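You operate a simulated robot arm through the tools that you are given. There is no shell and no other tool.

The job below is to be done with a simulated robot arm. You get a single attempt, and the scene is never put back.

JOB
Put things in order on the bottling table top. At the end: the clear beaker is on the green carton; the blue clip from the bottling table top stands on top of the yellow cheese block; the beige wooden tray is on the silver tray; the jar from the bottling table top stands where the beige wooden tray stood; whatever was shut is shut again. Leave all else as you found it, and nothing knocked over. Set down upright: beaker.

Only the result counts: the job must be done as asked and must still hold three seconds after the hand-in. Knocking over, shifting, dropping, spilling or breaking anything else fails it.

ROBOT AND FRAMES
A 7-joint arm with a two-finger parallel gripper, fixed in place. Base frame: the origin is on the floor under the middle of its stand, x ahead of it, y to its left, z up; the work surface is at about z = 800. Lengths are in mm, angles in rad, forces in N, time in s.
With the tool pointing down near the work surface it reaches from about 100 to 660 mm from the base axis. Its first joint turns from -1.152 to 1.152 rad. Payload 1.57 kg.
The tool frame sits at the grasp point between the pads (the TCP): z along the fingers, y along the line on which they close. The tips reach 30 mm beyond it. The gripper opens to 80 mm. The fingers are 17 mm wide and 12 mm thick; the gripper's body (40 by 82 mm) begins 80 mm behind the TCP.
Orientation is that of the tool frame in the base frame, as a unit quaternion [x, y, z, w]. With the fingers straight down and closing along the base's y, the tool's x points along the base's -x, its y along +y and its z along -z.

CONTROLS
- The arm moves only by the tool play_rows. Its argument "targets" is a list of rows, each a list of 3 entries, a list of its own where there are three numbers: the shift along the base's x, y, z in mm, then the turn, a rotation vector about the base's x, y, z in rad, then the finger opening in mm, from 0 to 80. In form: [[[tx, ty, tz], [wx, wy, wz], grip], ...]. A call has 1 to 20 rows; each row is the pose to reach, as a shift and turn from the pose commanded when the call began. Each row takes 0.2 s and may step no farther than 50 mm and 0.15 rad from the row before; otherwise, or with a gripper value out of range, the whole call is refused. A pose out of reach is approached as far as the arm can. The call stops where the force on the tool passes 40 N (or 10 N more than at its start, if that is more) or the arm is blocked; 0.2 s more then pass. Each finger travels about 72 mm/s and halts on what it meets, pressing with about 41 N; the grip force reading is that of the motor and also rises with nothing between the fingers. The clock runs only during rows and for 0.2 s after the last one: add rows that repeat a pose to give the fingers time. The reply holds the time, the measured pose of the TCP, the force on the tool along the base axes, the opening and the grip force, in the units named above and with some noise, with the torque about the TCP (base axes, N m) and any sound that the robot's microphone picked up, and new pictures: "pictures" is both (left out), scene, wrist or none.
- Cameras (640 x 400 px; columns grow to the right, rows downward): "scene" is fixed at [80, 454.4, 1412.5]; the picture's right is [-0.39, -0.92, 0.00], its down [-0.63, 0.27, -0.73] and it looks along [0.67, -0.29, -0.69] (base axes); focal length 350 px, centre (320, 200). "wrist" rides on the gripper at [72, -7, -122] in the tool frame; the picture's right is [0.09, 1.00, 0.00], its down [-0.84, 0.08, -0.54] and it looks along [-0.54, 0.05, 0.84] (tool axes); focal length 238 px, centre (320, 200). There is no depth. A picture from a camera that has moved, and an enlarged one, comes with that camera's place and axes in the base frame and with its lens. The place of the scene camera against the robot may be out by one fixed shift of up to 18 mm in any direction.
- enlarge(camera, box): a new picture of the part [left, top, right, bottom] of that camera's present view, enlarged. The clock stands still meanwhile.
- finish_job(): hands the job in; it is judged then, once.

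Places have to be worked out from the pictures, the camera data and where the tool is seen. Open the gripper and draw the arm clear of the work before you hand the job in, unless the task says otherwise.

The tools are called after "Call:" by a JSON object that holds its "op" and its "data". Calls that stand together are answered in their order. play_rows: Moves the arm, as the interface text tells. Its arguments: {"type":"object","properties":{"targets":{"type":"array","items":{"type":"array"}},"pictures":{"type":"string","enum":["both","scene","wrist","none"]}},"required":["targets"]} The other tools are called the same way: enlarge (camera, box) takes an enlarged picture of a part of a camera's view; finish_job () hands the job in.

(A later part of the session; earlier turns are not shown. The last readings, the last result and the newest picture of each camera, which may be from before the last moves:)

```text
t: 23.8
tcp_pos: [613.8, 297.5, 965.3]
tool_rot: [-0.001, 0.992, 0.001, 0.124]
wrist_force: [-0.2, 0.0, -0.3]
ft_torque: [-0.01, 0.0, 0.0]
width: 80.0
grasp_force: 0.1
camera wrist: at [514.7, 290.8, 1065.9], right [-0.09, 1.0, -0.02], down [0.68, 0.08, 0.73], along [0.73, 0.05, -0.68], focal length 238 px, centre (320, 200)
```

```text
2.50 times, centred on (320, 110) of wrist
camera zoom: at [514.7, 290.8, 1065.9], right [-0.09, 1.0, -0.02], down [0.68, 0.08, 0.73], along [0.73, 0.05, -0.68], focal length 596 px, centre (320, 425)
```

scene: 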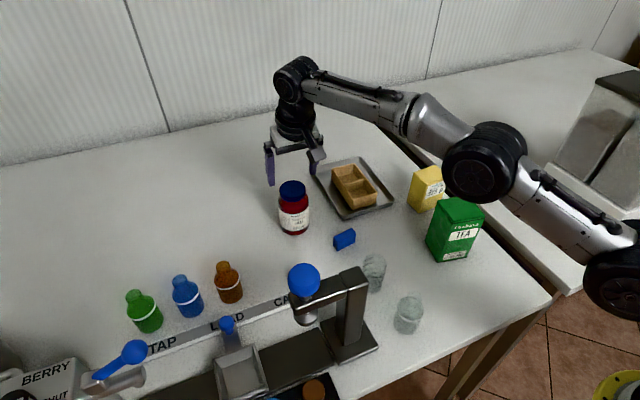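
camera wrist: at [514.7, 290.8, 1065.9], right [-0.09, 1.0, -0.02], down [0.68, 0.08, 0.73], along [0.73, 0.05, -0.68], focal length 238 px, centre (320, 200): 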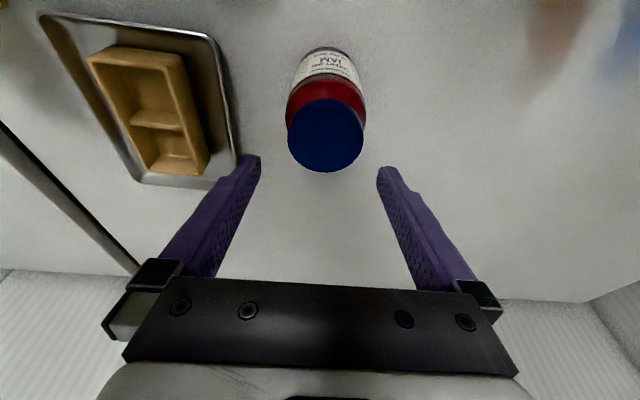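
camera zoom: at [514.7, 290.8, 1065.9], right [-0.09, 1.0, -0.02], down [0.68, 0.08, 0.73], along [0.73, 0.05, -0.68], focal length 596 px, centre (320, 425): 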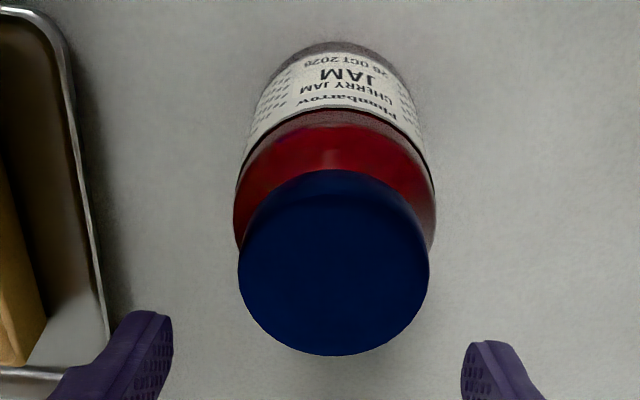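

The lid confirms the axis at (613.6,299.8), so I'll correct y by +2 mm and descend around the jar.

Call:
{"op": "play_rows", "data": {"targets": [[[0, 2, -10], [0, 0, 0], 80], [[0, 2, -35], [0, 0, 0], 80], [[0, 2, -60], [0, 0, 0], 80], [[0, 2, -85], [0, 0, 0], 80], [[0, 2, -108], [0, 0, 0], 80], [[0, 2, -108], [0, 0, 0], 80]], "pictures": "both"}}

```text
t: 25.2
tcp_pos: [612.5, 300.0, 856.1]
tool_rot: [0.0, 0.992, 0.0, 0.124]
wrist_force: [0.2, -0.5, 0.7]
ft_torque: [0.02, -0.02, -0.02]
width: 80.0
grasp_force: 0.1
camera wrist: at [513.4, 293.6, 957.6], right [-0.09, 1.0, -0.02], down [0.68, 0.08, 0.73], along [0.73, 0.05, -0.68], focal length 238 px, centre (320, 200)
```

scene: 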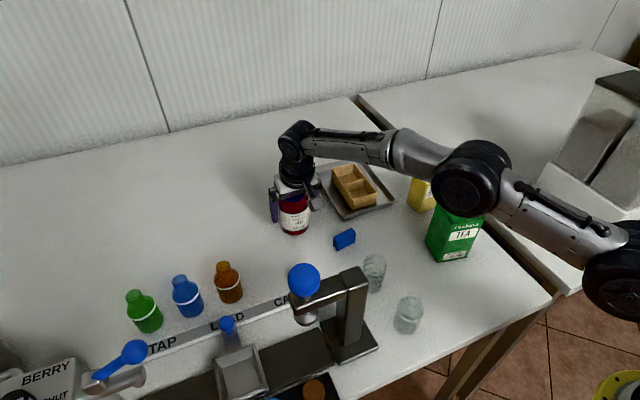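
wrist: 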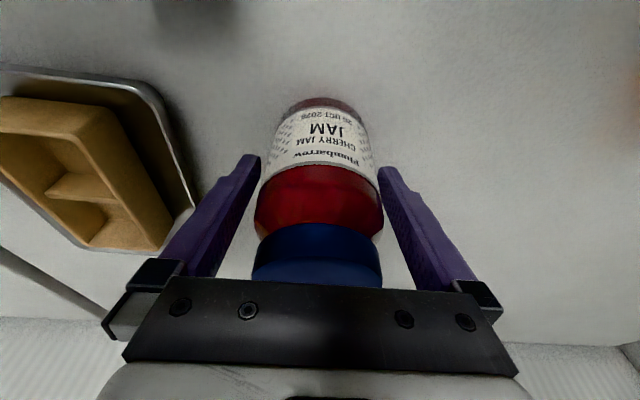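

The jar is centred between the fingers with no contact. Closing on it.

Call:
{"op": "play_rows", "data": {"targets": [[[0, 0, 0], [0, 0, 0], 50], [[0, 0, 0], [0, 0, 0], 50], [[0, 0, 0], [0, 0, 0], 50]], "pictures": "wrist"}}

```text
t: 26.0
tcp_pos: [612.7, 300.9, 856.2]
tool_rot: [-0.001, 0.992, 0.0, 0.125]
wrist_force: [0.9, 1.8, -0.2]
ft_torque: [0.08, -0.1, -0.03]
width: 67.4
grasp_force: 41.3
camera wrist: at [513.4, 293.6, 957.7], right [-0.09, 1.0, -0.02], down [0.68, 0.08, 0.73], along [0.73, 0.05, -0.68], focal length 238 px, centre (320, 200)
```

wrist: 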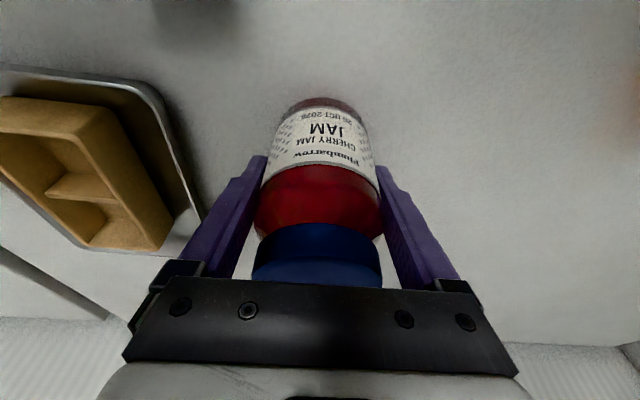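

It is held at 67.4 mm. I'll lift slowly and confirm there's no slip.

Call:
{"op": "play_rows", "data": {"targets": [[[0, 0, 5], [0, 0, 0], 50], [[0, 0, 15], [0, 0, 0], 50], [[0, 0, 35], [0, 0, 0], 50], [[0, 0, 60], [0, 0, 0], 50], [[0, 0, 60], [0, 0, 0], 50]], "pictures": "both"}}

```text
t: 27.2
tcp_pos: [613.2, 300.2, 913.6]
tool_rot: [-0.001, 0.992, 0.0, 0.124]
wrist_force: [0.3, 0.0, -6.0]
ft_torque: [0.02, -0.01, 0.0]
width: 67.5
grasp_force: 41.1
camera wrist: at [513.4, 294.0, 1016.2], right [-0.09, 1.0, -0.02], down [0.68, 0.08, 0.73], along [0.73, 0.05, -0.68], focal length 238 px, centre (320, 200)
```

scene: 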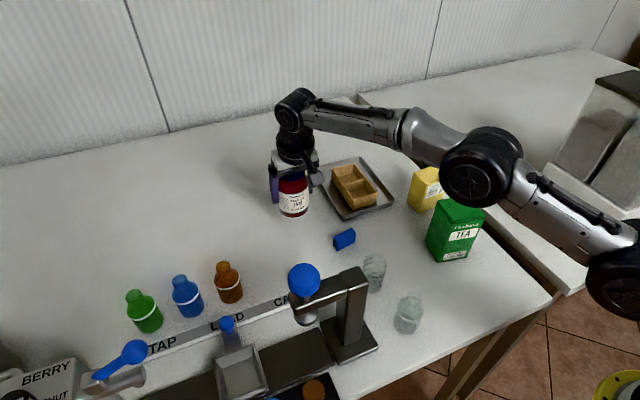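
wrist: 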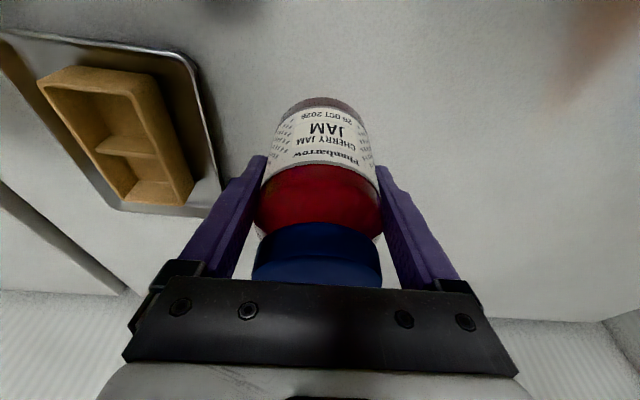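

The jar is secure (6 N, no slip). I'll carry it low over to the vacated tray spot, yawing so that the wrist and camera stay away from the press.

Call:
{"op": "play_rows", "data": {"targets": [[[-10, 4, 2], [0, 0, 0.13], 50], [[-22, 10, 2], [0, 0, 0.27], 50], [[-36, 18, 2], [0, 0, 0.41], 50], [[-50, 26, 2], [0, 0, 0.55], 50], [[-65, 34, 2], [0, 0, 0.69], 50], [[-80, 42, 2], [0, 0, 0.83], 50], [[-95, 50, 2], [0, 0, 0.97], 50], [[-108, 57, 2], [0, 0, 1.1], 50], [[-118, 62, 2], [0, 0, 1.2], 50], [[-124.7, 65.5, 2], [0, 0, 1.3], 50], [[-124.7, 65.5, 2], [0, 0, 1.3], 50]], "pictures": "both"}}

```text
t: 29.6
tcp_pos: [489.8, 364.7, 916.9]
tool_rot: [-0.601, 0.789, 0.076, 0.099]
wrist_force: [0.2, -0.2, -5.3]
ft_torque: [-0.04, 0.01, -0.01]
width: 67.4
grasp_force: 41.0
camera wrist: at [469.7, 267.9, 1018.8], right [-0.98, 0.18, -0.02], down [0.1, 0.67, 0.73], along [0.15, 0.72, -0.68], focal length 238 px, centre (320, 200)
```

scene: 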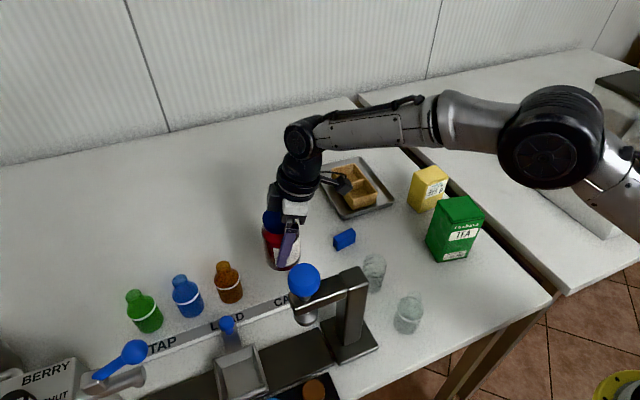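
wrist: 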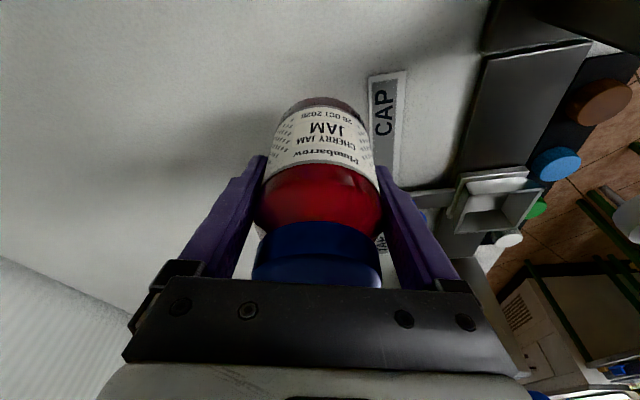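

It's over the vacated spot (488.5,366). I'll descend to just above the table first.

Call:
{"op": "play_rows", "data": {"targets": [[[-1, 1, -20], [0, 0, 0], 50], [[-1, 1, -40], [0, 0, 0], 50], [[-1, 1, -52], [0, 0, 0], 50], [[-1, 1, -57], [0, 0, 0], 50], [[-1, 1, -57], [0, 0, 0], 50]], "pictures": "both"}}

```text
t: 30.8
tcp_pos: [488.3, 367.3, 861.2]
tool_rot: [-0.6, 0.79, 0.075, 0.099]
wrist_force: [-0.1, -0.1, -5.0]
ft_torque: [-0.02, 0.01, -0.01]
width: 67.4
grasp_force: 41.2
camera wrist: at [468.9, 270.1, 962.5], right [-0.98, 0.18, -0.02], down [0.11, 0.67, 0.73], along [0.15, 0.72, -0.68], focal length 238 px, centre (320, 200)
```

scene: 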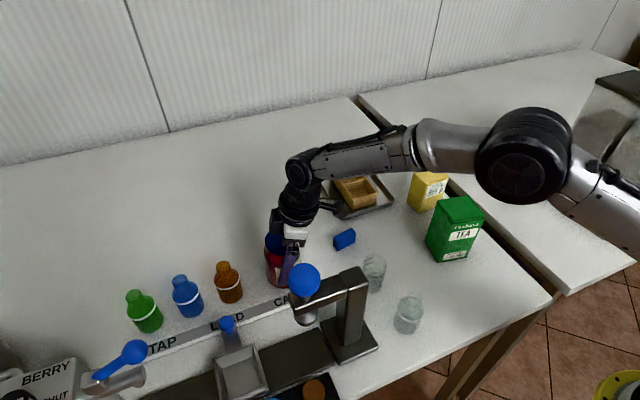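
wrist: 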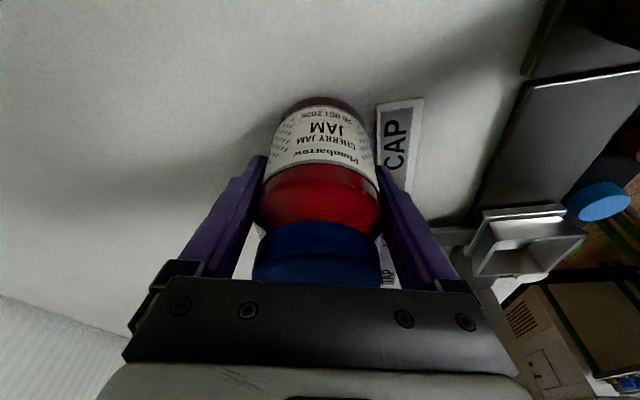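

About 4–5 mm remain. I'll step down in small increments while watching the force.

Call:
{"op": "play_rows", "data": {"targets": [[[0, 0, -1.5], [0, 0, 0], 50], [[0, 0, -3], [0, 0, 0], 50], [[0, 0, -3], [0, 0, 0], 50]], "pictures": "none"}}

Call:
{"op": "play_rows", "data": {"targets": [[[0, 0, -1], [0, 0, 0], 50], [[0, 0, -1], [0, 0, 0], 50]], "pictures": "none"}}

```text
t: 31.6
tcp_pos: [489.8, 367.3, 857.8]
tool_rot: [-0.601, 0.79, 0.076, 0.1]
wrist_force: [-0.1, -0.6, -5.6]
ft_torque: [-0.01, 0.01, 0.01]
width: 67.4
grasp_force: 41.0
```

```text
t: 32.2
tcp_pos: [488.3, 367.2, 858.2]
tool_rot: [-0.601, 0.79, 0.075, 0.1]
wrist_force: [-0.1, -0.2, -2.0]
ft_torque: [-0.04, 0.11, 0.0]
width: 67.3
grasp_force: 40.9
```

Contact has started (−5.6 → −2.0 N). A little more will seat it.

Call:
{"op": "play_rows", "data": {"targets": [[[0, 0, -0.7], [0, 0, 0], 50], [[0, 0, -0.7], [0, 0, 0], 50]], "pictures": "wrist"}}

```text
t: 32.8
tcp_pos: [488.5, 366.8, 857.8]
tool_rot: [-0.601, 0.789, 0.075, 0.1]
wrist_force: [-1.1, -3.1, 7.0]
ft_torque: [-0.28, 0.41, 0.13]
width: 67.5
grasp_force: 40.5
camera wrist: at [468.7, 269.9, 959.0], right [-0.98, 0.18, -0.02], down [0.1, 0.67, 0.73], along [0.15, 0.72, -0.68], focal length 238 px, centre (320, 200)
```

wrist: 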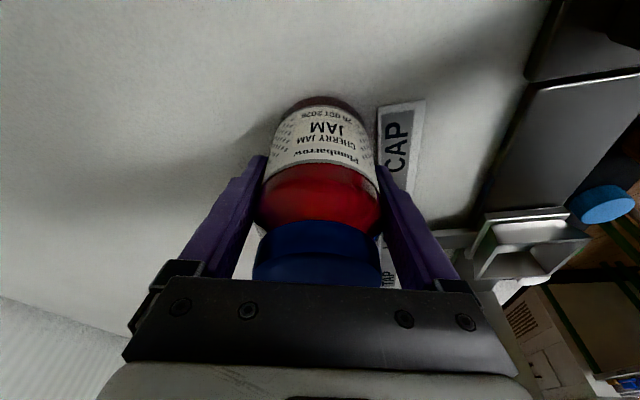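

The jar is seated (about 12 N of support). I'll relieve slightly and open the fingers gradually.

Call:
{"op": "play_rows", "data": {"targets": [[[0, 0, 0.5], [0, 0, 0], 60], [[0, 0, 0.5], [0, 0, 0], 68], [[0, 0, 0.5], [0, 0, 0], 71], [[0, 0, 0.5], [0, 0, 0], 75], [[0, 0, 0.5], [0, 0, 0], 80], [[0, 0, 0.5], [0, 0, 0], 80]], "pictures": "both"}}

```text
t: 34.2
tcp_pos: [489.0, 368.6, 858.2]
tool_rot: [-0.6, 0.79, 0.076, 0.1]
wrist_force: [-0.2, -0.1, -1.0]
ft_torque: [0.02, 0.0, 0.01]
width: 80.3
grasp_force: 0.1
camera wrist: at [468.6, 269.9, 958.2], right [-0.98, 0.18, -0.02], down [0.11, 0.67, 0.73], along [0.15, 0.72, -0.68], focal length 238 px, centre (320, 200)
```

scene: 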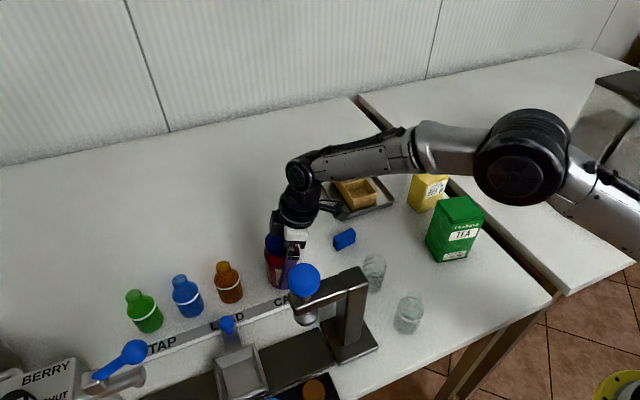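
wrist: 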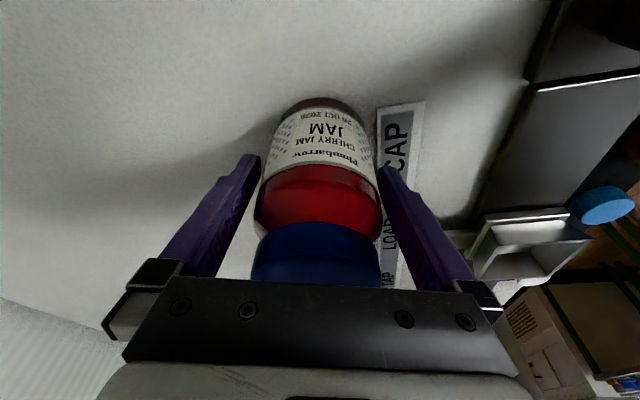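

The jar stands on its own. I'll rise straight up to clear the lid.

Call:
{"op": "play_rows", "data": {"targets": [[[0, 0, 15], [0, 0, 0], 80], [[0, 0, 40], [0, 0, 0], 80], [[0, 0, 75], [0, 0, 0], 80], [[0, 0, 110], [0, 0, 0], 80], [[0, 0, 140], [0, 0, 0], 80], [[0, 0, 140], [0, 0, 0], 80]], "pictures": "both"}}

```text
t: 35.6
tcp_pos: [487.3, 368.2, 996.1]
tool_rot: [-0.601, 0.79, 0.076, 0.1]
wrist_force: [-0.2, -0.5, -0.9]
ft_torque: [0.06, -0.01, 0.01]
width: 79.7
grasp_force: 0.2
camera wrist: at [468.5, 269.7, 1098.8], right [-0.98, 0.18, -0.02], down [0.11, 0.67, 0.73], along [0.15, 0.72, -0.68], focal length 238 px, centre (320, 200)
```

scene: 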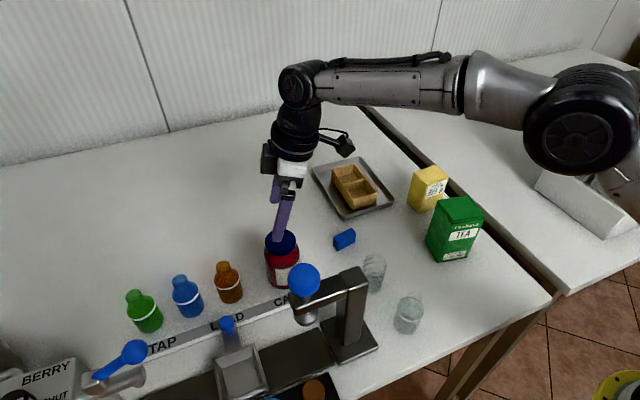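
wrist: 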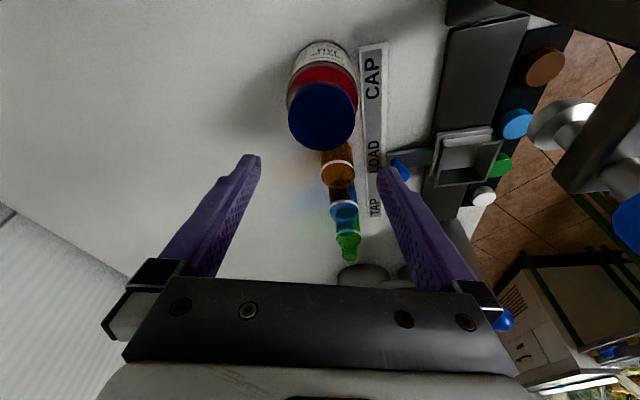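

The jar stands upright where the tray was. Next is the clip: I'll untilt the tool and move over it.

Call:
{"op": "play_rows", "data": {"targets": [[[3, -20, 0], [-0.12, 0.033, 0], 80], [[8, -50, 0], [-0.2409, 0.0669, 0], 80], [[14, -85, 0], [-0.2409, 0.0669, 0], 80], [[20, -120, 0], [-0.2409, 0.0669, 0], 80], [[27, -148, 0], [-0.2409, 0.0669, 0], 80]], "pictures": "none"}}

Call:
{"op": "play_rows", "data": {"targets": [[[0, 0, -10], [0, 0, 0.14], 80], [[0, 0, -20], [0, 0, 0.28], 80], [[0, 0, -30], [0, 0, 0.42], 80], [[0, 0, -30], [0, 0, 0.433], 80], [[0, 0, -30], [0, 0, 0.433], 80]], "pictures": "both"}}

```text
t: 36.8
tcp_pos: [515.5, 218.5, 999.5]
tool_rot: [-0.605, 0.796, 0.0, 0.0]
wrist_force: [0.3, -0.5, -0.5]
ft_torque: [0.0, 0.02, -0.01]
width: 79.9
grasp_force: 0.0
```

```text
t: 38.0
tcp_pos: [514.2, 219.3, 966.6]
tool_rot: [0.762, -0.647, -0.001, 0.0]
wrist_force: [0.1, -0.2, 0.0]
ft_torque: [-0.01, 0.02, -0.05]
width: 80.0
grasp_force: 0.1
camera wrist: at [533.5, 149.5, 1090.4], right [-0.97, -0.25, 0.0], down [-0.21, 0.81, 0.54], along [-0.14, 0.52, -0.84], focal length 238 px, centre (320, 200)
```

scene: 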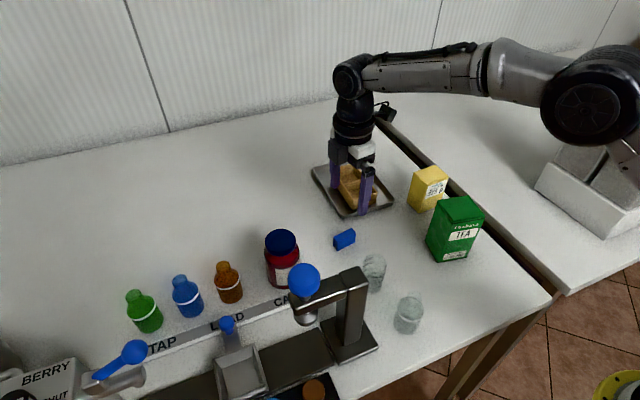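
wrist: 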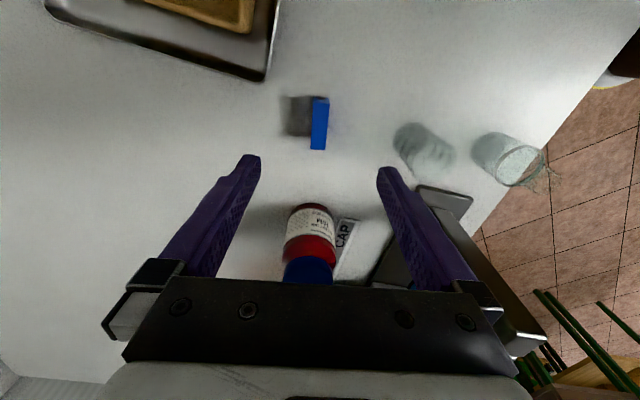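

Both views look safe. I'll enlarge the clip to get its exact pose.

Call:
{"op": "enlarge", "data": {"camera": "wrist", "box": [270, 80, 370, 170]}}

Call:
{"op": "enlarge", "data": {"camera": "scene", "box": [310, 210, 410, 290]}}

```text
4.44 times, centred on (320, 125) of wrist
camera zoom: at [533.5, 149.5, 1090.4], right [-0.97, -0.25, 0.0], down [-0.21, 0.81, 0.54], along [-0.14, 0.52, -0.84], focal length 1059 px, centre (320, 533)
```

zoom: 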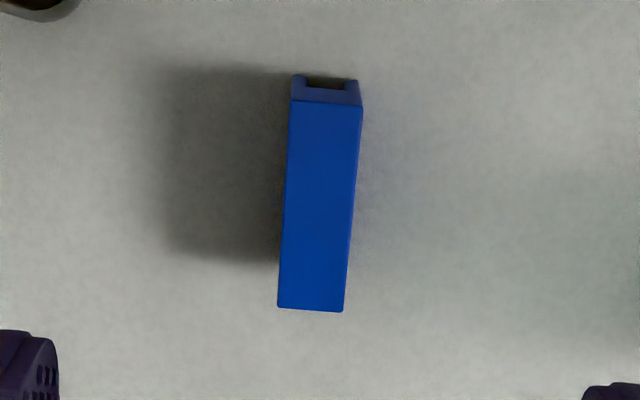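

```text
5.00 times, centred on (360, 250) of scene
camera zoom: at [80.0, 454.4, 1412.5], right [-0.39, -0.92, 0.0], down [-0.63, 0.27, -0.73], along [0.67, -0.29, -0.69], focal length 1748 px, centre (120, -50)
```

zoom: 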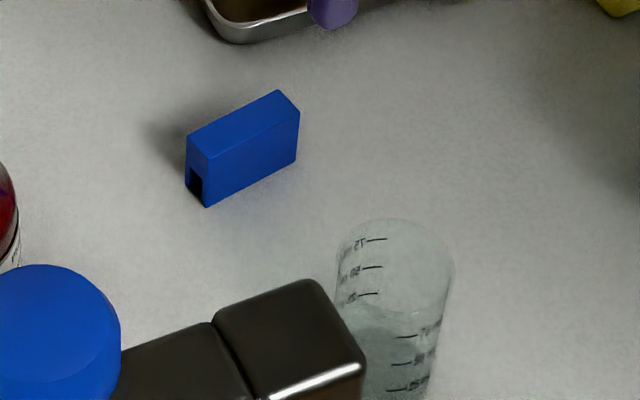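

The clip is an inverted-U block, 17×50×30 mm, centred at (515.7,221) and rotated about 10°. I'll descend to grip its upper half.

Call:
{"op": "play_rows", "data": {"targets": [[[1, 1.7, -40], [0, 0, 0.014], 60], [[1, 1.7, -80], [0, 0, 0.014], 50], [[1, 1.7, -110], [0, 0, 0.014], 50], [[1, 1.7, -126], [0, 0, 0.014], 50], [[1, 1.7, -126], [0, 0, 0.014], 50]], "pictures": "both"}}

```text
t: 39.2
tcp_pos: [516.1, 221.9, 841.9]
tool_rot: [0.767, -0.642, -0.001, 0.0]
wrist_force: [-0.1, -0.1, -0.1]
ft_torque: [-0.01, 0.03, -0.02]
width: 49.7
grasp_force: 0.1
camera wrist: at [536.0, 151.6, 964.2], right [-0.96, -0.27, 0.0], down [-0.22, 0.81, 0.54], along [-0.14, 0.52, -0.84], focal length 238 px, centre (320, 200)
```

scene: 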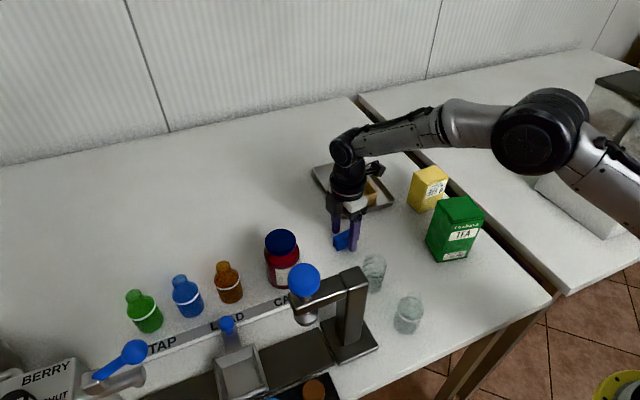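
wrist: 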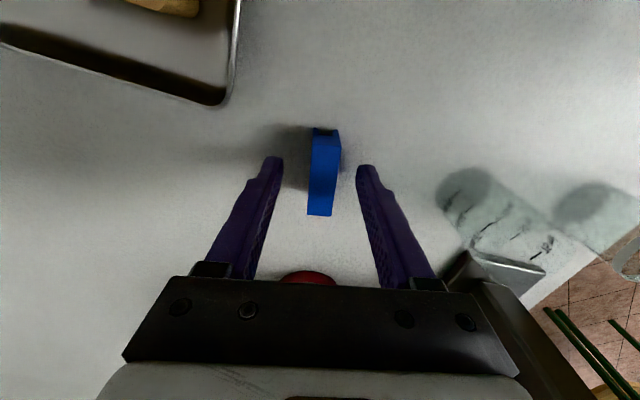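

The clip sits between the pads. Closing.

Call:
{"op": "play_rows", "data": {"targets": [[[0, 0, 0], [0, 0, 0], 25], [[0, 0, 0], [0, 0, 0], 10], [[0, 0, 0], [0, 0, 0], 10], [[0, 0, 0], [0, 0, 0], 10]], "pictures": "wrist"}}

```text
t: 40.2
tcp_pos: [517.1, 220.1, 842.3]
tool_rot: [0.767, -0.641, 0.0, 0.0]
wrist_force: [-0.5, -0.2, 0.0]
ft_torque: [0.02, 0.01, 0.02]
width: 15.8
grasp_force: 31.1
camera wrist: at [536.0, 151.7, 964.5], right [-0.96, -0.27, 0.0], down [-0.22, 0.81, 0.54], along [-0.14, 0.52, -0.84], focal length 238 px, centre (320, 200)
```

wrist: 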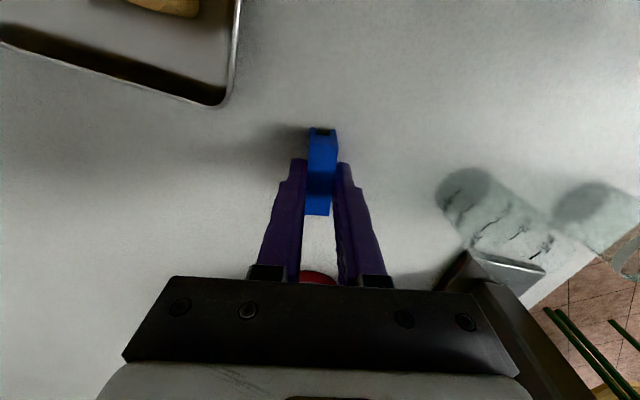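

The clip is held at 15.8 mm. I'll lift it and check the hold.

Call:
{"op": "play_rows", "data": {"targets": [[[0, 0, 5], [0, 0, 0], 5], [[0, 0, 30], [0, 0, 0], 5], [[0, 0, 70], [0, 0, 0], 5], [[0, 0, 110], [0, 0, 0], 5], [[0, 0, 145], [0, 0, 0], 5]], "pictures": "wrist"}}

```text
t: 41.4
tcp_pos: [516.8, 221.8, 986.3]
tool_rot: [0.767, -0.642, 0.0, 0.0]
wrist_force: [0.4, -0.2, -0.8]
ft_torque: [-0.04, 0.0, 0.03]
width: 15.8
grasp_force: 31.2
camera wrist: at [535.6, 152.4, 1109.8], right [-0.96, -0.27, 0.0], down [-0.22, 0.81, 0.54], along [-0.14, 0.52, -0.84], focal length 238 px, centre (320, 200)
```

wrist: 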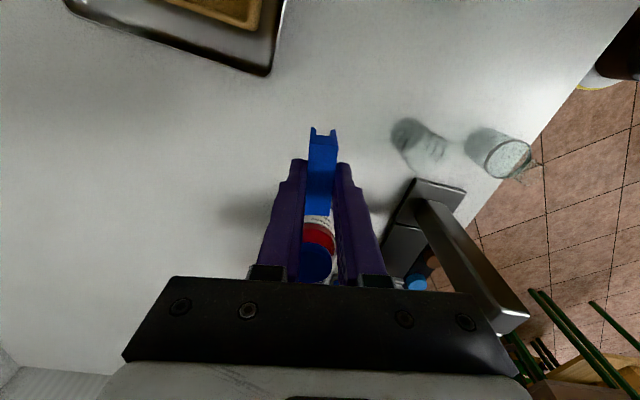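

The clip is held firmly. I'll carry it towards the cheese at height.

Call:
{"op": "play_rows", "data": {"targets": [[[8, -40, 0], [0, 0, 0], 5], [[16, -80, 0], [0, 0, 0], 5], [[24, -120, 0], [0, 0, 0], 5], [[32, -160, 0], [0, 0, 0], 5], [[40, -205, 0], [0, 0, 0], 5], [[40, -205, 0], [0, 0, 0], 5]], "pictures": "both"}}

```text
t: 42.8
tcp_pos: [555.7, 15.1, 985.2]
tool_rot: [0.767, -0.642, 0.0, -0.001]
wrist_force: [0.4, -0.4, 0.7]
ft_torque: [0.02, 0.03, -0.01]
width: 15.9
grasp_force: 30.8
camera wrist: at [575.1, -53.6, 1109.2], right [-0.96, -0.27, 0.0], down [-0.22, 0.81, 0.54], along [-0.14, 0.52, -0.84], focal length 238 px, centre (320, 200)
```

scene: 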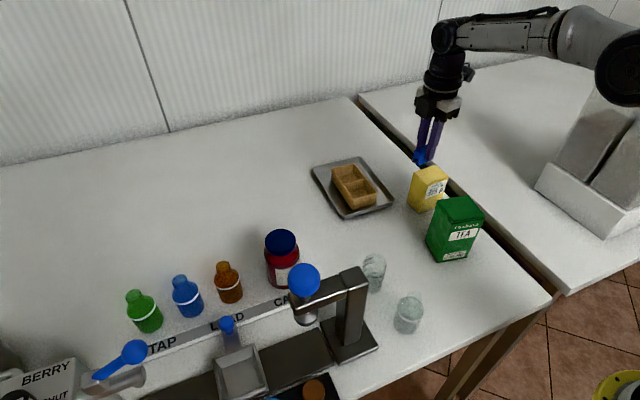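
wrist: 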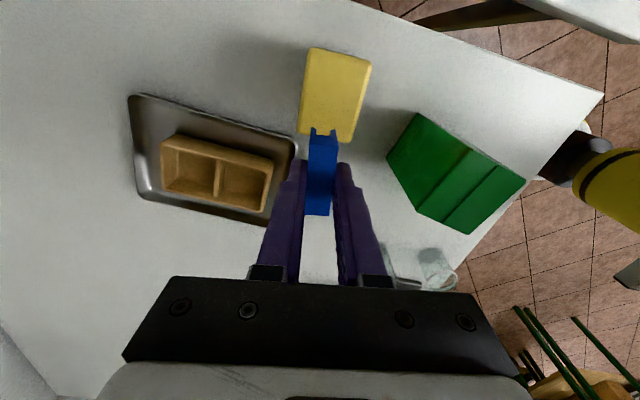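

This is a good overhead view of both the cheese and the carton, so I'll enlarge both for measuring.

Call:
{"op": "enlarge", "data": {"camera": "wrist", "box": [270, 30, 400, 150]}}

Call:
{"op": "enlarge", "data": {"camera": "wrist", "box": [370, 90, 540, 300]}}

Call:
{"op": "enlarge", "data": {"camera": "scene", "box": [390, 140, 510, 280]}}

```text
3.33 times, centred on (335, 90) of wrist
camera zoom: at [575.1, -53.6, 1109.2], right [-0.96, -0.27, 0.0], down [-0.22, 0.81, 0.54], along [-0.14, 0.52, -0.84], focal length 794 px, centre (270, 567)
```

zoom: 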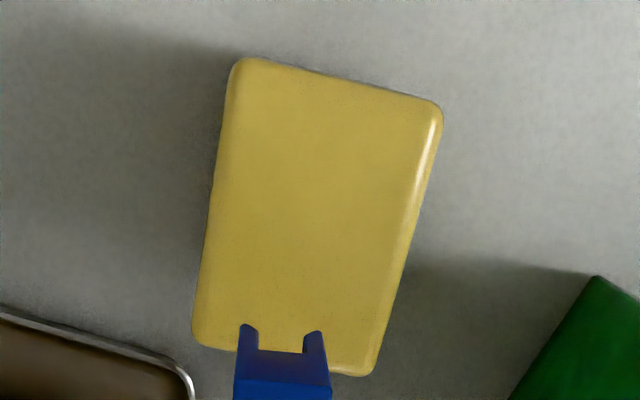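

```text
1.90 times, centred on (455, 195) of wrist
camera zoom: at [575.1, -53.6, 1109.2], right [-0.96, -0.27, 0.0], down [-0.22, 0.81, 0.54], along [-0.14, 0.52, -0.84], focal length 454 px, centre (63, 210)
```

zoom: 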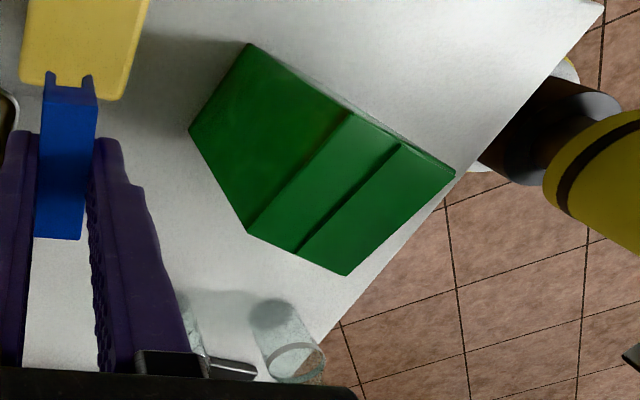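

```text
2.86 times, centred on (450, 210) of scene
camera zoom: at [80.0, 454.4, 1412.5], right [-0.39, -0.92, 0.0], down [-0.63, 0.27, -0.73], along [0.67, -0.29, -0.69], focal length 999 px, centre (-51, 171)
```

zoom: 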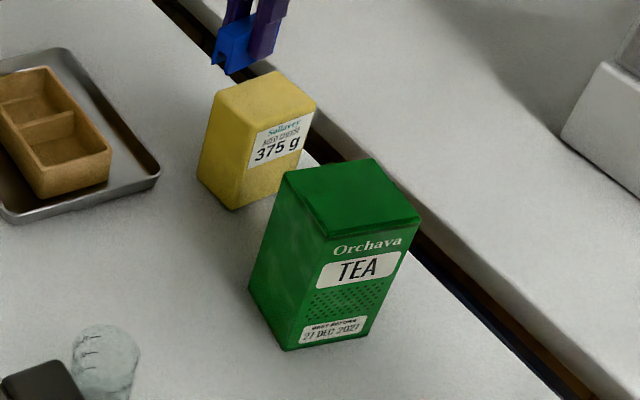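

Matching top and bottom corners gives:
- Cheese: top centre about (555.5,-20), z about 893.
- Carton: top centre about (414,20), z about 925, yaw about −10°.

I'll bring the clip over the cheese centre and lower it to a hover, about 20 mm above the cheese.

Call:
{"op": "play_rows", "data": {"targets": [[[0, -18, 0], [0, 0, -0.05], 5], [[0, -35.5, 0], [0, 0, -0.09], 5], [[0, -35.5, -18], [0, 0, -0.09], 5], [[0, -35.5, -30], [0, 0, -0.09], 5], [[0, -35.5, -30], [0, 0, -0.09], 5]], "pictures": "both"}}

```text
t: 44.0
tcp_pos: [556.9, -20.0, 956.7]
tool_rot: [0.737, -0.675, 0.0, 0.0]
wrist_force: [0.2, 0.4, 0.2]
ft_torque: [-0.01, 0.02, 0.03]
width: 15.9
grasp_force: 31.6
camera wrist: at [569.7, -90.5, 1079.7], right [-0.98, -0.18, 0.0], down [-0.15, 0.83, 0.54], along [-0.1, 0.53, -0.84], focal length 238 px, centre (320, 200)
```

scene: 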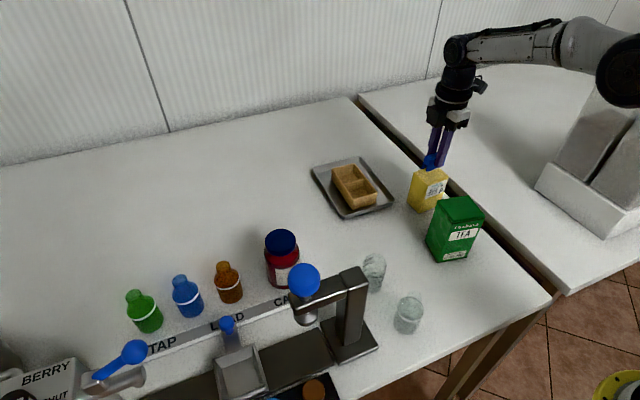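
wrist: 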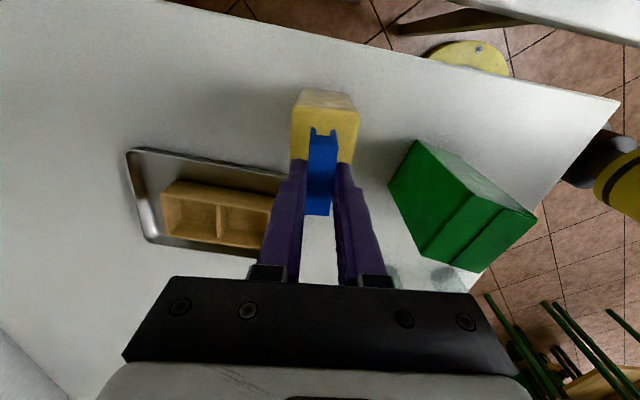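

I'll verify the clip's centring over the cheese before lowering.

Call:
{"op": "enlarge", "data": {"camera": "wrist", "box": [260, 80, 390, 230]}}

Call:
{"op": "enlarge", "data": {"camera": "scene", "box": [390, 130, 490, 230]}}

```text
2.67 times, centred on (325, 155) of wrist
camera zoom: at [569.7, -90.5, 1079.7], right [-0.98, -0.18, 0.0], down [-0.15, 0.83, 0.54], along [-0.1, 0.53, -0.84], focal length 636 px, centre (307, 320)
```

zoom: 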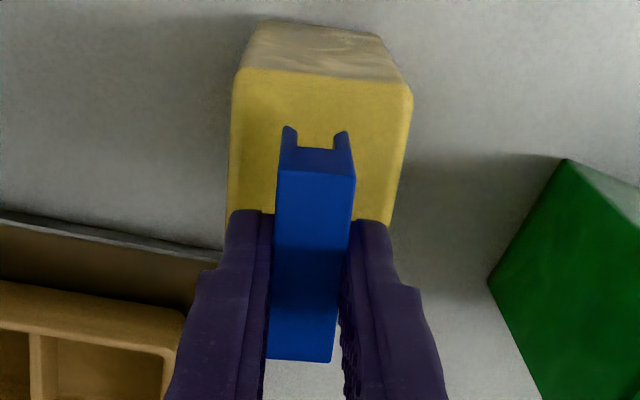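

```text
4.00 times, centred on (440, 180) of scene
camera zoom: at [80.0, 454.4, 1412.5], right [-0.39, -0.92, 0.0], down [-0.63, 0.27, -0.73], along [0.67, -0.29, -0.69], focal length 1398 px, centre (-160, 280)
```

zoom: 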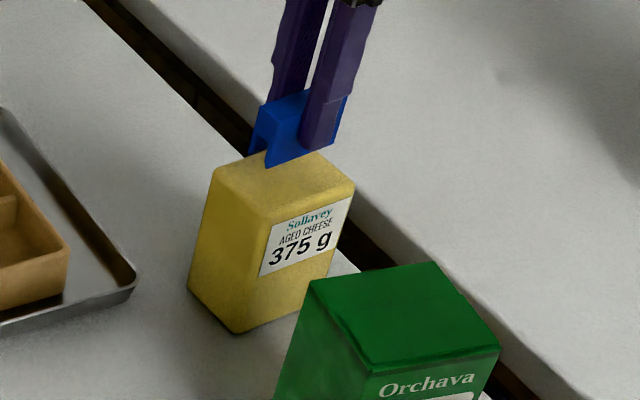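

It's centred to within about 2 mm, and the cheese top is about z 895, so contact should come roughly 20 mm lower. Lowering carefully.

Call:
{"op": "play_rows", "data": {"targets": [[[0, 1, -6], [0, 0, 0], 5], [[0, 1, -11], [0, 0, 0], 5], [[0, 1, -15], [0, 0, 0], 5], [[0, 1, -15], [0, 0, 0], 5]], "pictures": "none"}}

Call:
{"op": "play_rows", "data": {"targets": [[[0, 0, -1], [0, 0, 0], 5], [[0, 0, -2], [0, 0, 0], 5], [[0, 0, -2], [0, 0, 0], 5]], "pictures": "scene"}}

```text
t: 45.0
tcp_pos: [556.2, -18.3, 940.6]
tool_rot: [0.738, -0.675, 0.0, 0.001]
wrist_force: [-0.2, -0.1, -0.2]
ft_torque: [0.02, 0.02, 0.0]
width: 15.5
grasp_force: 31.1
```

```text
t: 45.8
tcp_pos: [556.8, -18.5, 940.1]
tool_rot: [0.737, -0.676, 0.001, -0.001]
wrist_force: [-0.7, -0.9, 3.1]
ft_torque: [-0.05, 0.03, -0.01]
width: 15.6
grasp_force: 31.1
```

scene: 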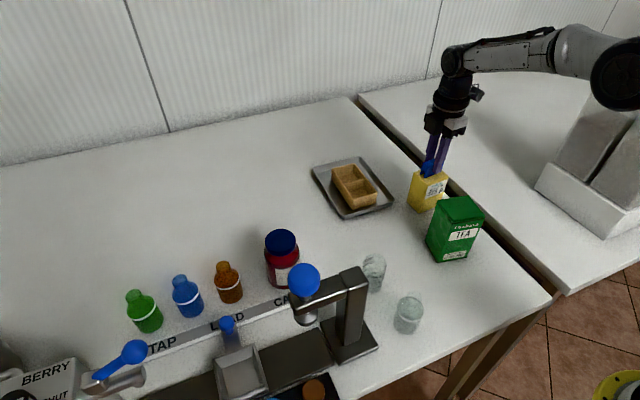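

Contact (≈3 N). I'll open the fingers gently to release the clip.

Call:
{"op": "play_rows", "data": {"targets": [[[0, 0, 0], [0, 0, 0], 12], [[0, 0, 0], [0, 0, 0], 18], [[0, 0, 0], [0, 0, 0], 24], [[0, 0, 0], [0, 0, 0], 34], [[0, 0, 0], [0, 0, 0], 40], [[0, 0, 0], [0, 0, 0], 40]], "pictures": "both"}}

```text
t: 47.2
tcp_pos: [556.7, -18.3, 938.3]
tool_rot: [0.737, -0.676, 0.0, 0.0]
wrist_force: [0.5, 0.2, -0.2]
ft_torque: [0.02, -0.01, -0.03]
width: 40.3
grasp_force: 0.2
camera wrist: at [569.7, -89.3, 1061.9], right [-0.98, -0.18, 0.0], down [-0.15, 0.83, 0.54], along [-0.1, 0.53, -0.84], focal length 238 px, centre (320, 200)
```

scene: 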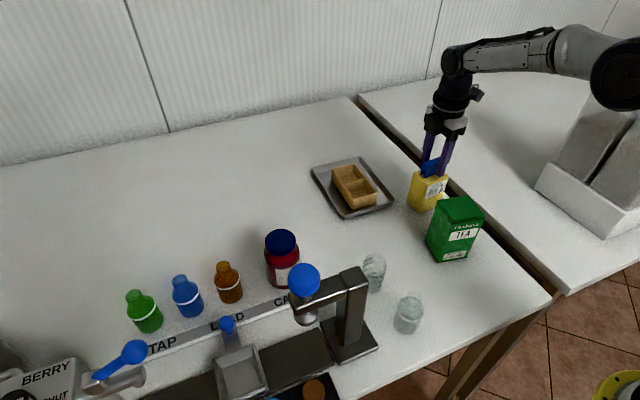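
wrist: 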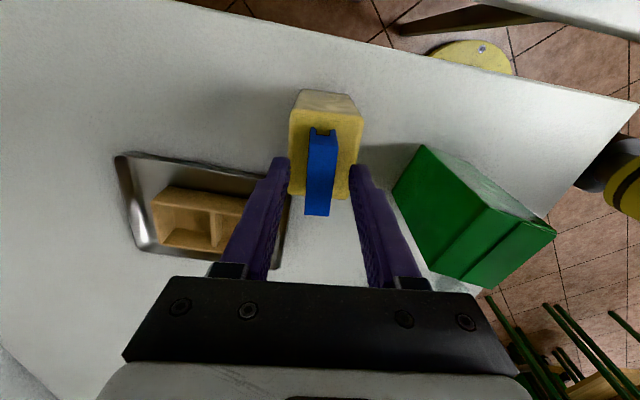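

The clip stands on the cheese. I'll rise straight up and take a look before moving on.

Call:
{"op": "play_rows", "data": {"targets": [[[0, 0, 15], [0, 0, 0], 40], [[0, 0, 45], [0, 0, 0], 40], [[0, 0, 85], [0, 0, 0], 40], [[0, 0, 120], [0, 0, 0], 40], [[0, 0, 120], [0, 0, 0], 40]], "pictures": "both"}}

Call:
{"op": "enlarge", "data": {"camera": "scene", "box": [390, 140, 510, 280]}}

Call:
{"op": "enlarge", "data": {"camera": "wrist", "box": [260, 20, 560, 260]}}

```text
t: 48.4
tcp_pos: [556.5, -16.9, 1059.2]
tool_rot: [0.737, -0.676, 0.0, 0.0]
wrist_force: [0.7, 0.1, 0.0]
ft_torque: [0.0, -0.01, -0.04]
width: 40.2
grasp_force: 0.1
camera wrist: at [570.4, -88.3, 1181.7], right [-0.98, -0.18, 0.0], down [-0.15, 0.83, 0.54], along [-0.1, 0.53, -0.84], focal length 238 px, centre (320, 200)
```

scene: 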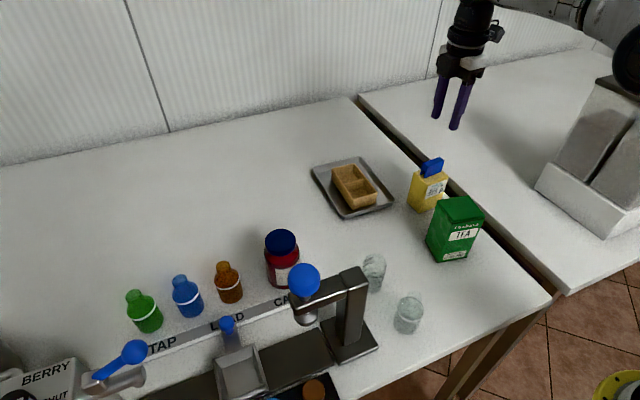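
wrist: 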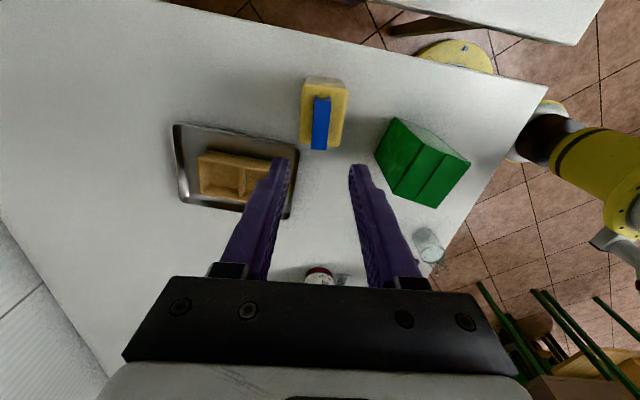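

```text
2.86 times, centred on (450, 210) of scene
camera zoom: at [80.0, 454.4, 1412.5], right [-0.39, -0.92, 0.0], down [-0.63, 0.27, -0.73], along [0.67, -0.29, -0.69], focal length 999 px, centre (-51, 171)
```

zoom: 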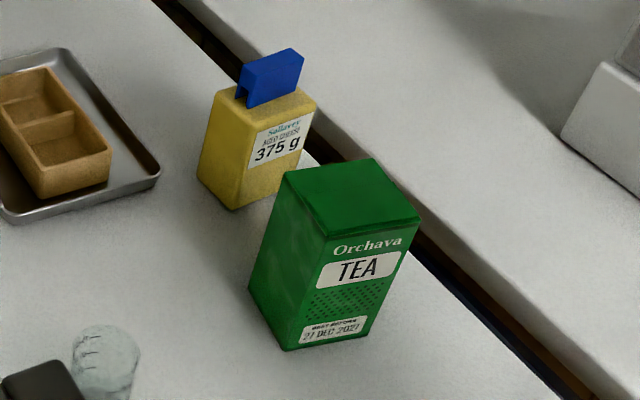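

```text
1.67 times, centred on (410, 140) of wrist
camera zoom: at [570.4, -88.3, 1181.7], right [-0.98, -0.18, 0.0], down [-0.15, 0.83, 0.54], along [-0.1, 0.53, -0.84], focal length 397 px, centre (170, 300)
```

zoom: 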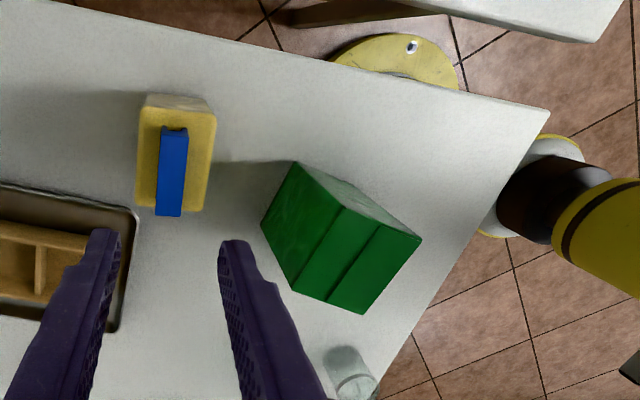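

The clip stands on the cheese. Last is the beaker, which seems to hold some liquid, so gentle motion is needed. I'll move over it, keeping height above the carton.

Call:
{"op": "play_rows", "data": {"targets": [[[-25, 34, 0], [0, 0, 0], 60], [[-50, 68, -5], [0, 0, 0], 80], [[-75, 102, -10], [0, 0, 0], 80], [[-100, 136, -20], [0, 0, 0], 80], [[-125, 170, -35], [0, 0, 0], 80], [[-150, 204, -55], [0, 0, 0], 80], [[-156, 220, -70], [0, 0, 0], 80], [[-156, 220, -70], [0, 0, 0], 80]], "pictures": "both"}}

```text
t: 50.2
tcp_pos: [401.1, 201.9, 988.9]
tool_rot: [0.737, -0.676, 0.0, 0.0]
wrist_force: [-0.3, -0.2, -0.3]
ft_torque: [-0.01, 0.02, 0.0]
width: 80.1
grasp_force: 0.0
camera wrist: at [413.3, 131.3, 1111.1], right [-0.98, -0.18, 0.0], down [-0.15, 0.83, 0.54], along [-0.1, 0.53, -0.84], focal length 238 px, centre (320, 200)
```

scene: 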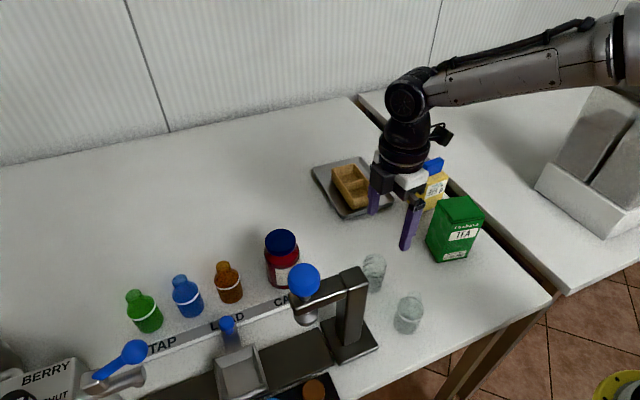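
wrist: 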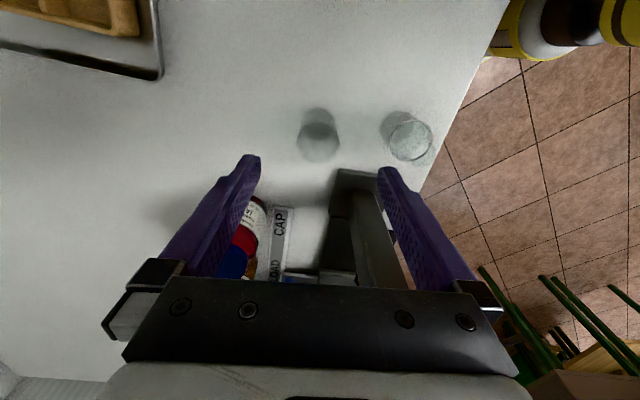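

Call:
{"op": "enlarge", "data": {"camera": "wrist", "box": [270, 90, 460, 210]}}

Call:
{"op": "enlarge", "data": {"camera": "scene", "box": [340, 230, 440, 350]}}

```text
3.33 times, centred on (365, 150) of wrist
camera zoom: at [413.3, 131.3, 1111.1], right [-0.98, -0.18, 0.0], down [-0.15, 0.83, 0.54], along [-0.1, 0.53, -0.84], focal length 794 px, centre (170, 367)
```

zoom: 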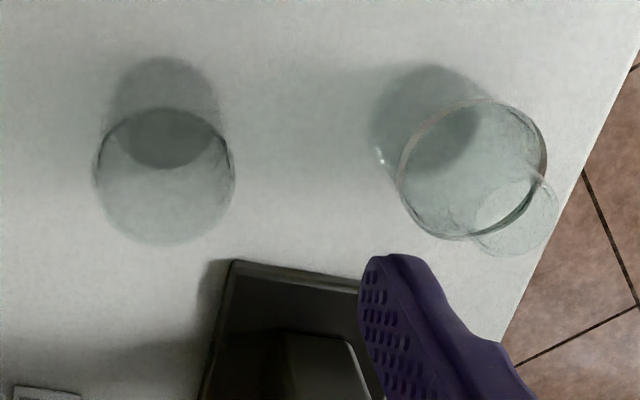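

```text
3.33 times, centred on (390, 290) of scene
camera zoom: at [80.0, 454.4, 1412.5], right [-0.39, -0.92, 0.0], down [-0.63, 0.27, -0.73], along [0.67, -0.29, -0.69], focal length 1165 px, centre (87, -100)
```

zoom: 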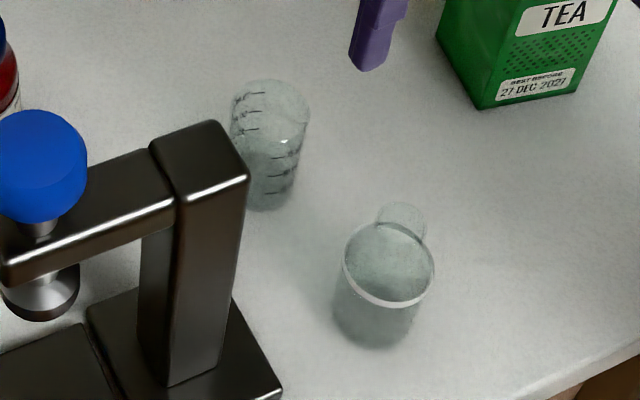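

The beaker axis is at about (401.3,213.4), about 44 mm wide and 72 mm tall. The press plate and clear bottle are both clear of the finger paths. I'll descend with the fingers at 66 mm opening.

Call:
{"op": "play_rows", "data": {"targets": [[[0.8, 11.3, -20], [0, 0, 0], 66], [[0.8, 11.3, -50], [0, 0, 0], 66], [[0.8, 11.3, -80], [0, 0, 0], 66], [[0.8, 11.3, -80], [0, 0, 0], 66]], "pictures": "both"}}

Call:
{"op": "enlarge", "data": {"camera": "wrist", "box": [250, 70, 400, 250]}}

```text
t: 51.2
tcp_pos: [399.9, 212.5, 909.9]
tool_rot: [0.738, -0.675, 0.0, 0.0]
wrist_force: [0.5, 1.0, -0.2]
ft_torque: [0.03, -0.01, -0.03]
width: 66.3
grasp_force: 0.0
camera wrist: at [414.4, 141.8, 1032.5], right [-0.98, -0.18, 0.0], down [-0.15, 0.83, 0.54], along [-0.1, 0.53, -0.84], focal length 238 px, centre (320, 200)
```

scene: 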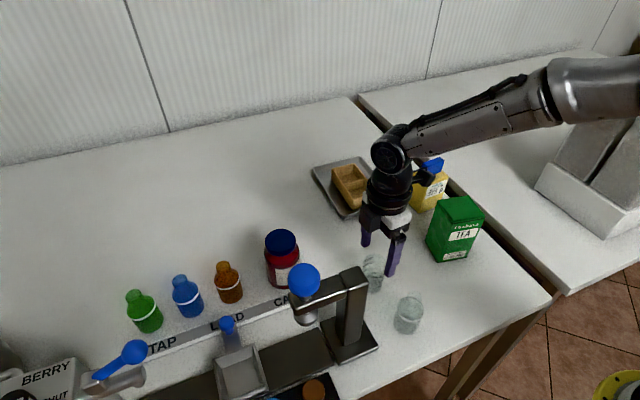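
wrist: 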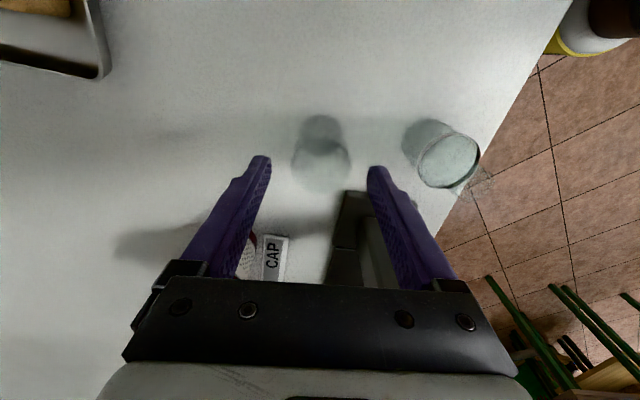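

```text
2.22 times, centred on (325, 160) of wrist
camera zoom: at [414.4, 141.8, 1032.5], right [-0.98, -0.18, 0.0], down [-0.15, 0.83, 0.54], along [-0.1, 0.53, -0.84], focal length 530 px, centre (309, 289)
```

zoom: 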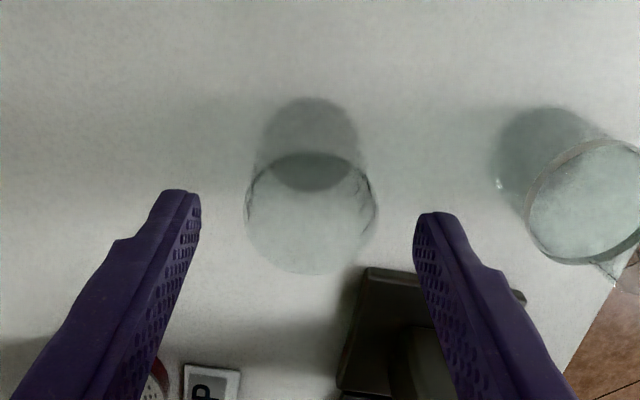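

The beaker axis is (400.7,213.4) and the TCP is within 1 mm of it. Descending to grasp height.

Call:
{"op": "play_rows", "data": {"targets": [[[-0.5, 0.5, -20], [0, 0, 0], 66], [[-0.5, 0.5, -40], [0, 0, 0], 66], [[-0.5, 0.5, -55], [0, 0, 0], 66], [[-0.5, 0.5, -65], [0, 0, 0], 66], [[-0.5, 0.5, -65], [0, 0, 0], 66]], "pictures": "both"}}

```text
t: 52.4
tcp_pos: [400.2, 212.7, 843.1]
tool_rot: [0.737, -0.676, 0.001, 0.0]
wrist_force: [-0.4, -0.3, -0.9]
ft_torque: [-0.02, -0.02, 0.03]
width: 66.0
grasp_force: 0.0
camera wrist: at [413.2, 141.1, 966.1], right [-0.98, -0.18, 0.0], down [-0.15, 0.83, 0.54], along [-0.1, 0.53, -0.84], focal length 238 px, centre (320, 200)
```

scene: 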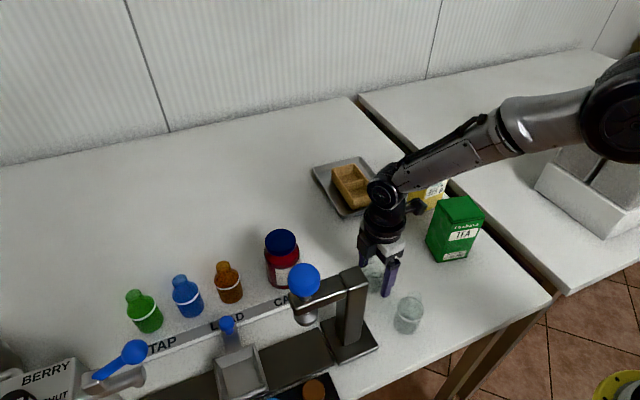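
wrist: 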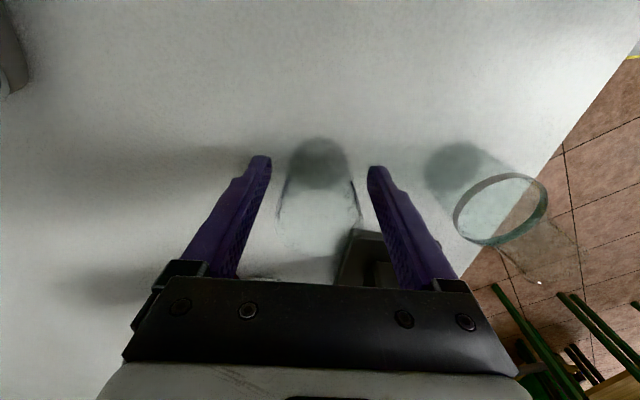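

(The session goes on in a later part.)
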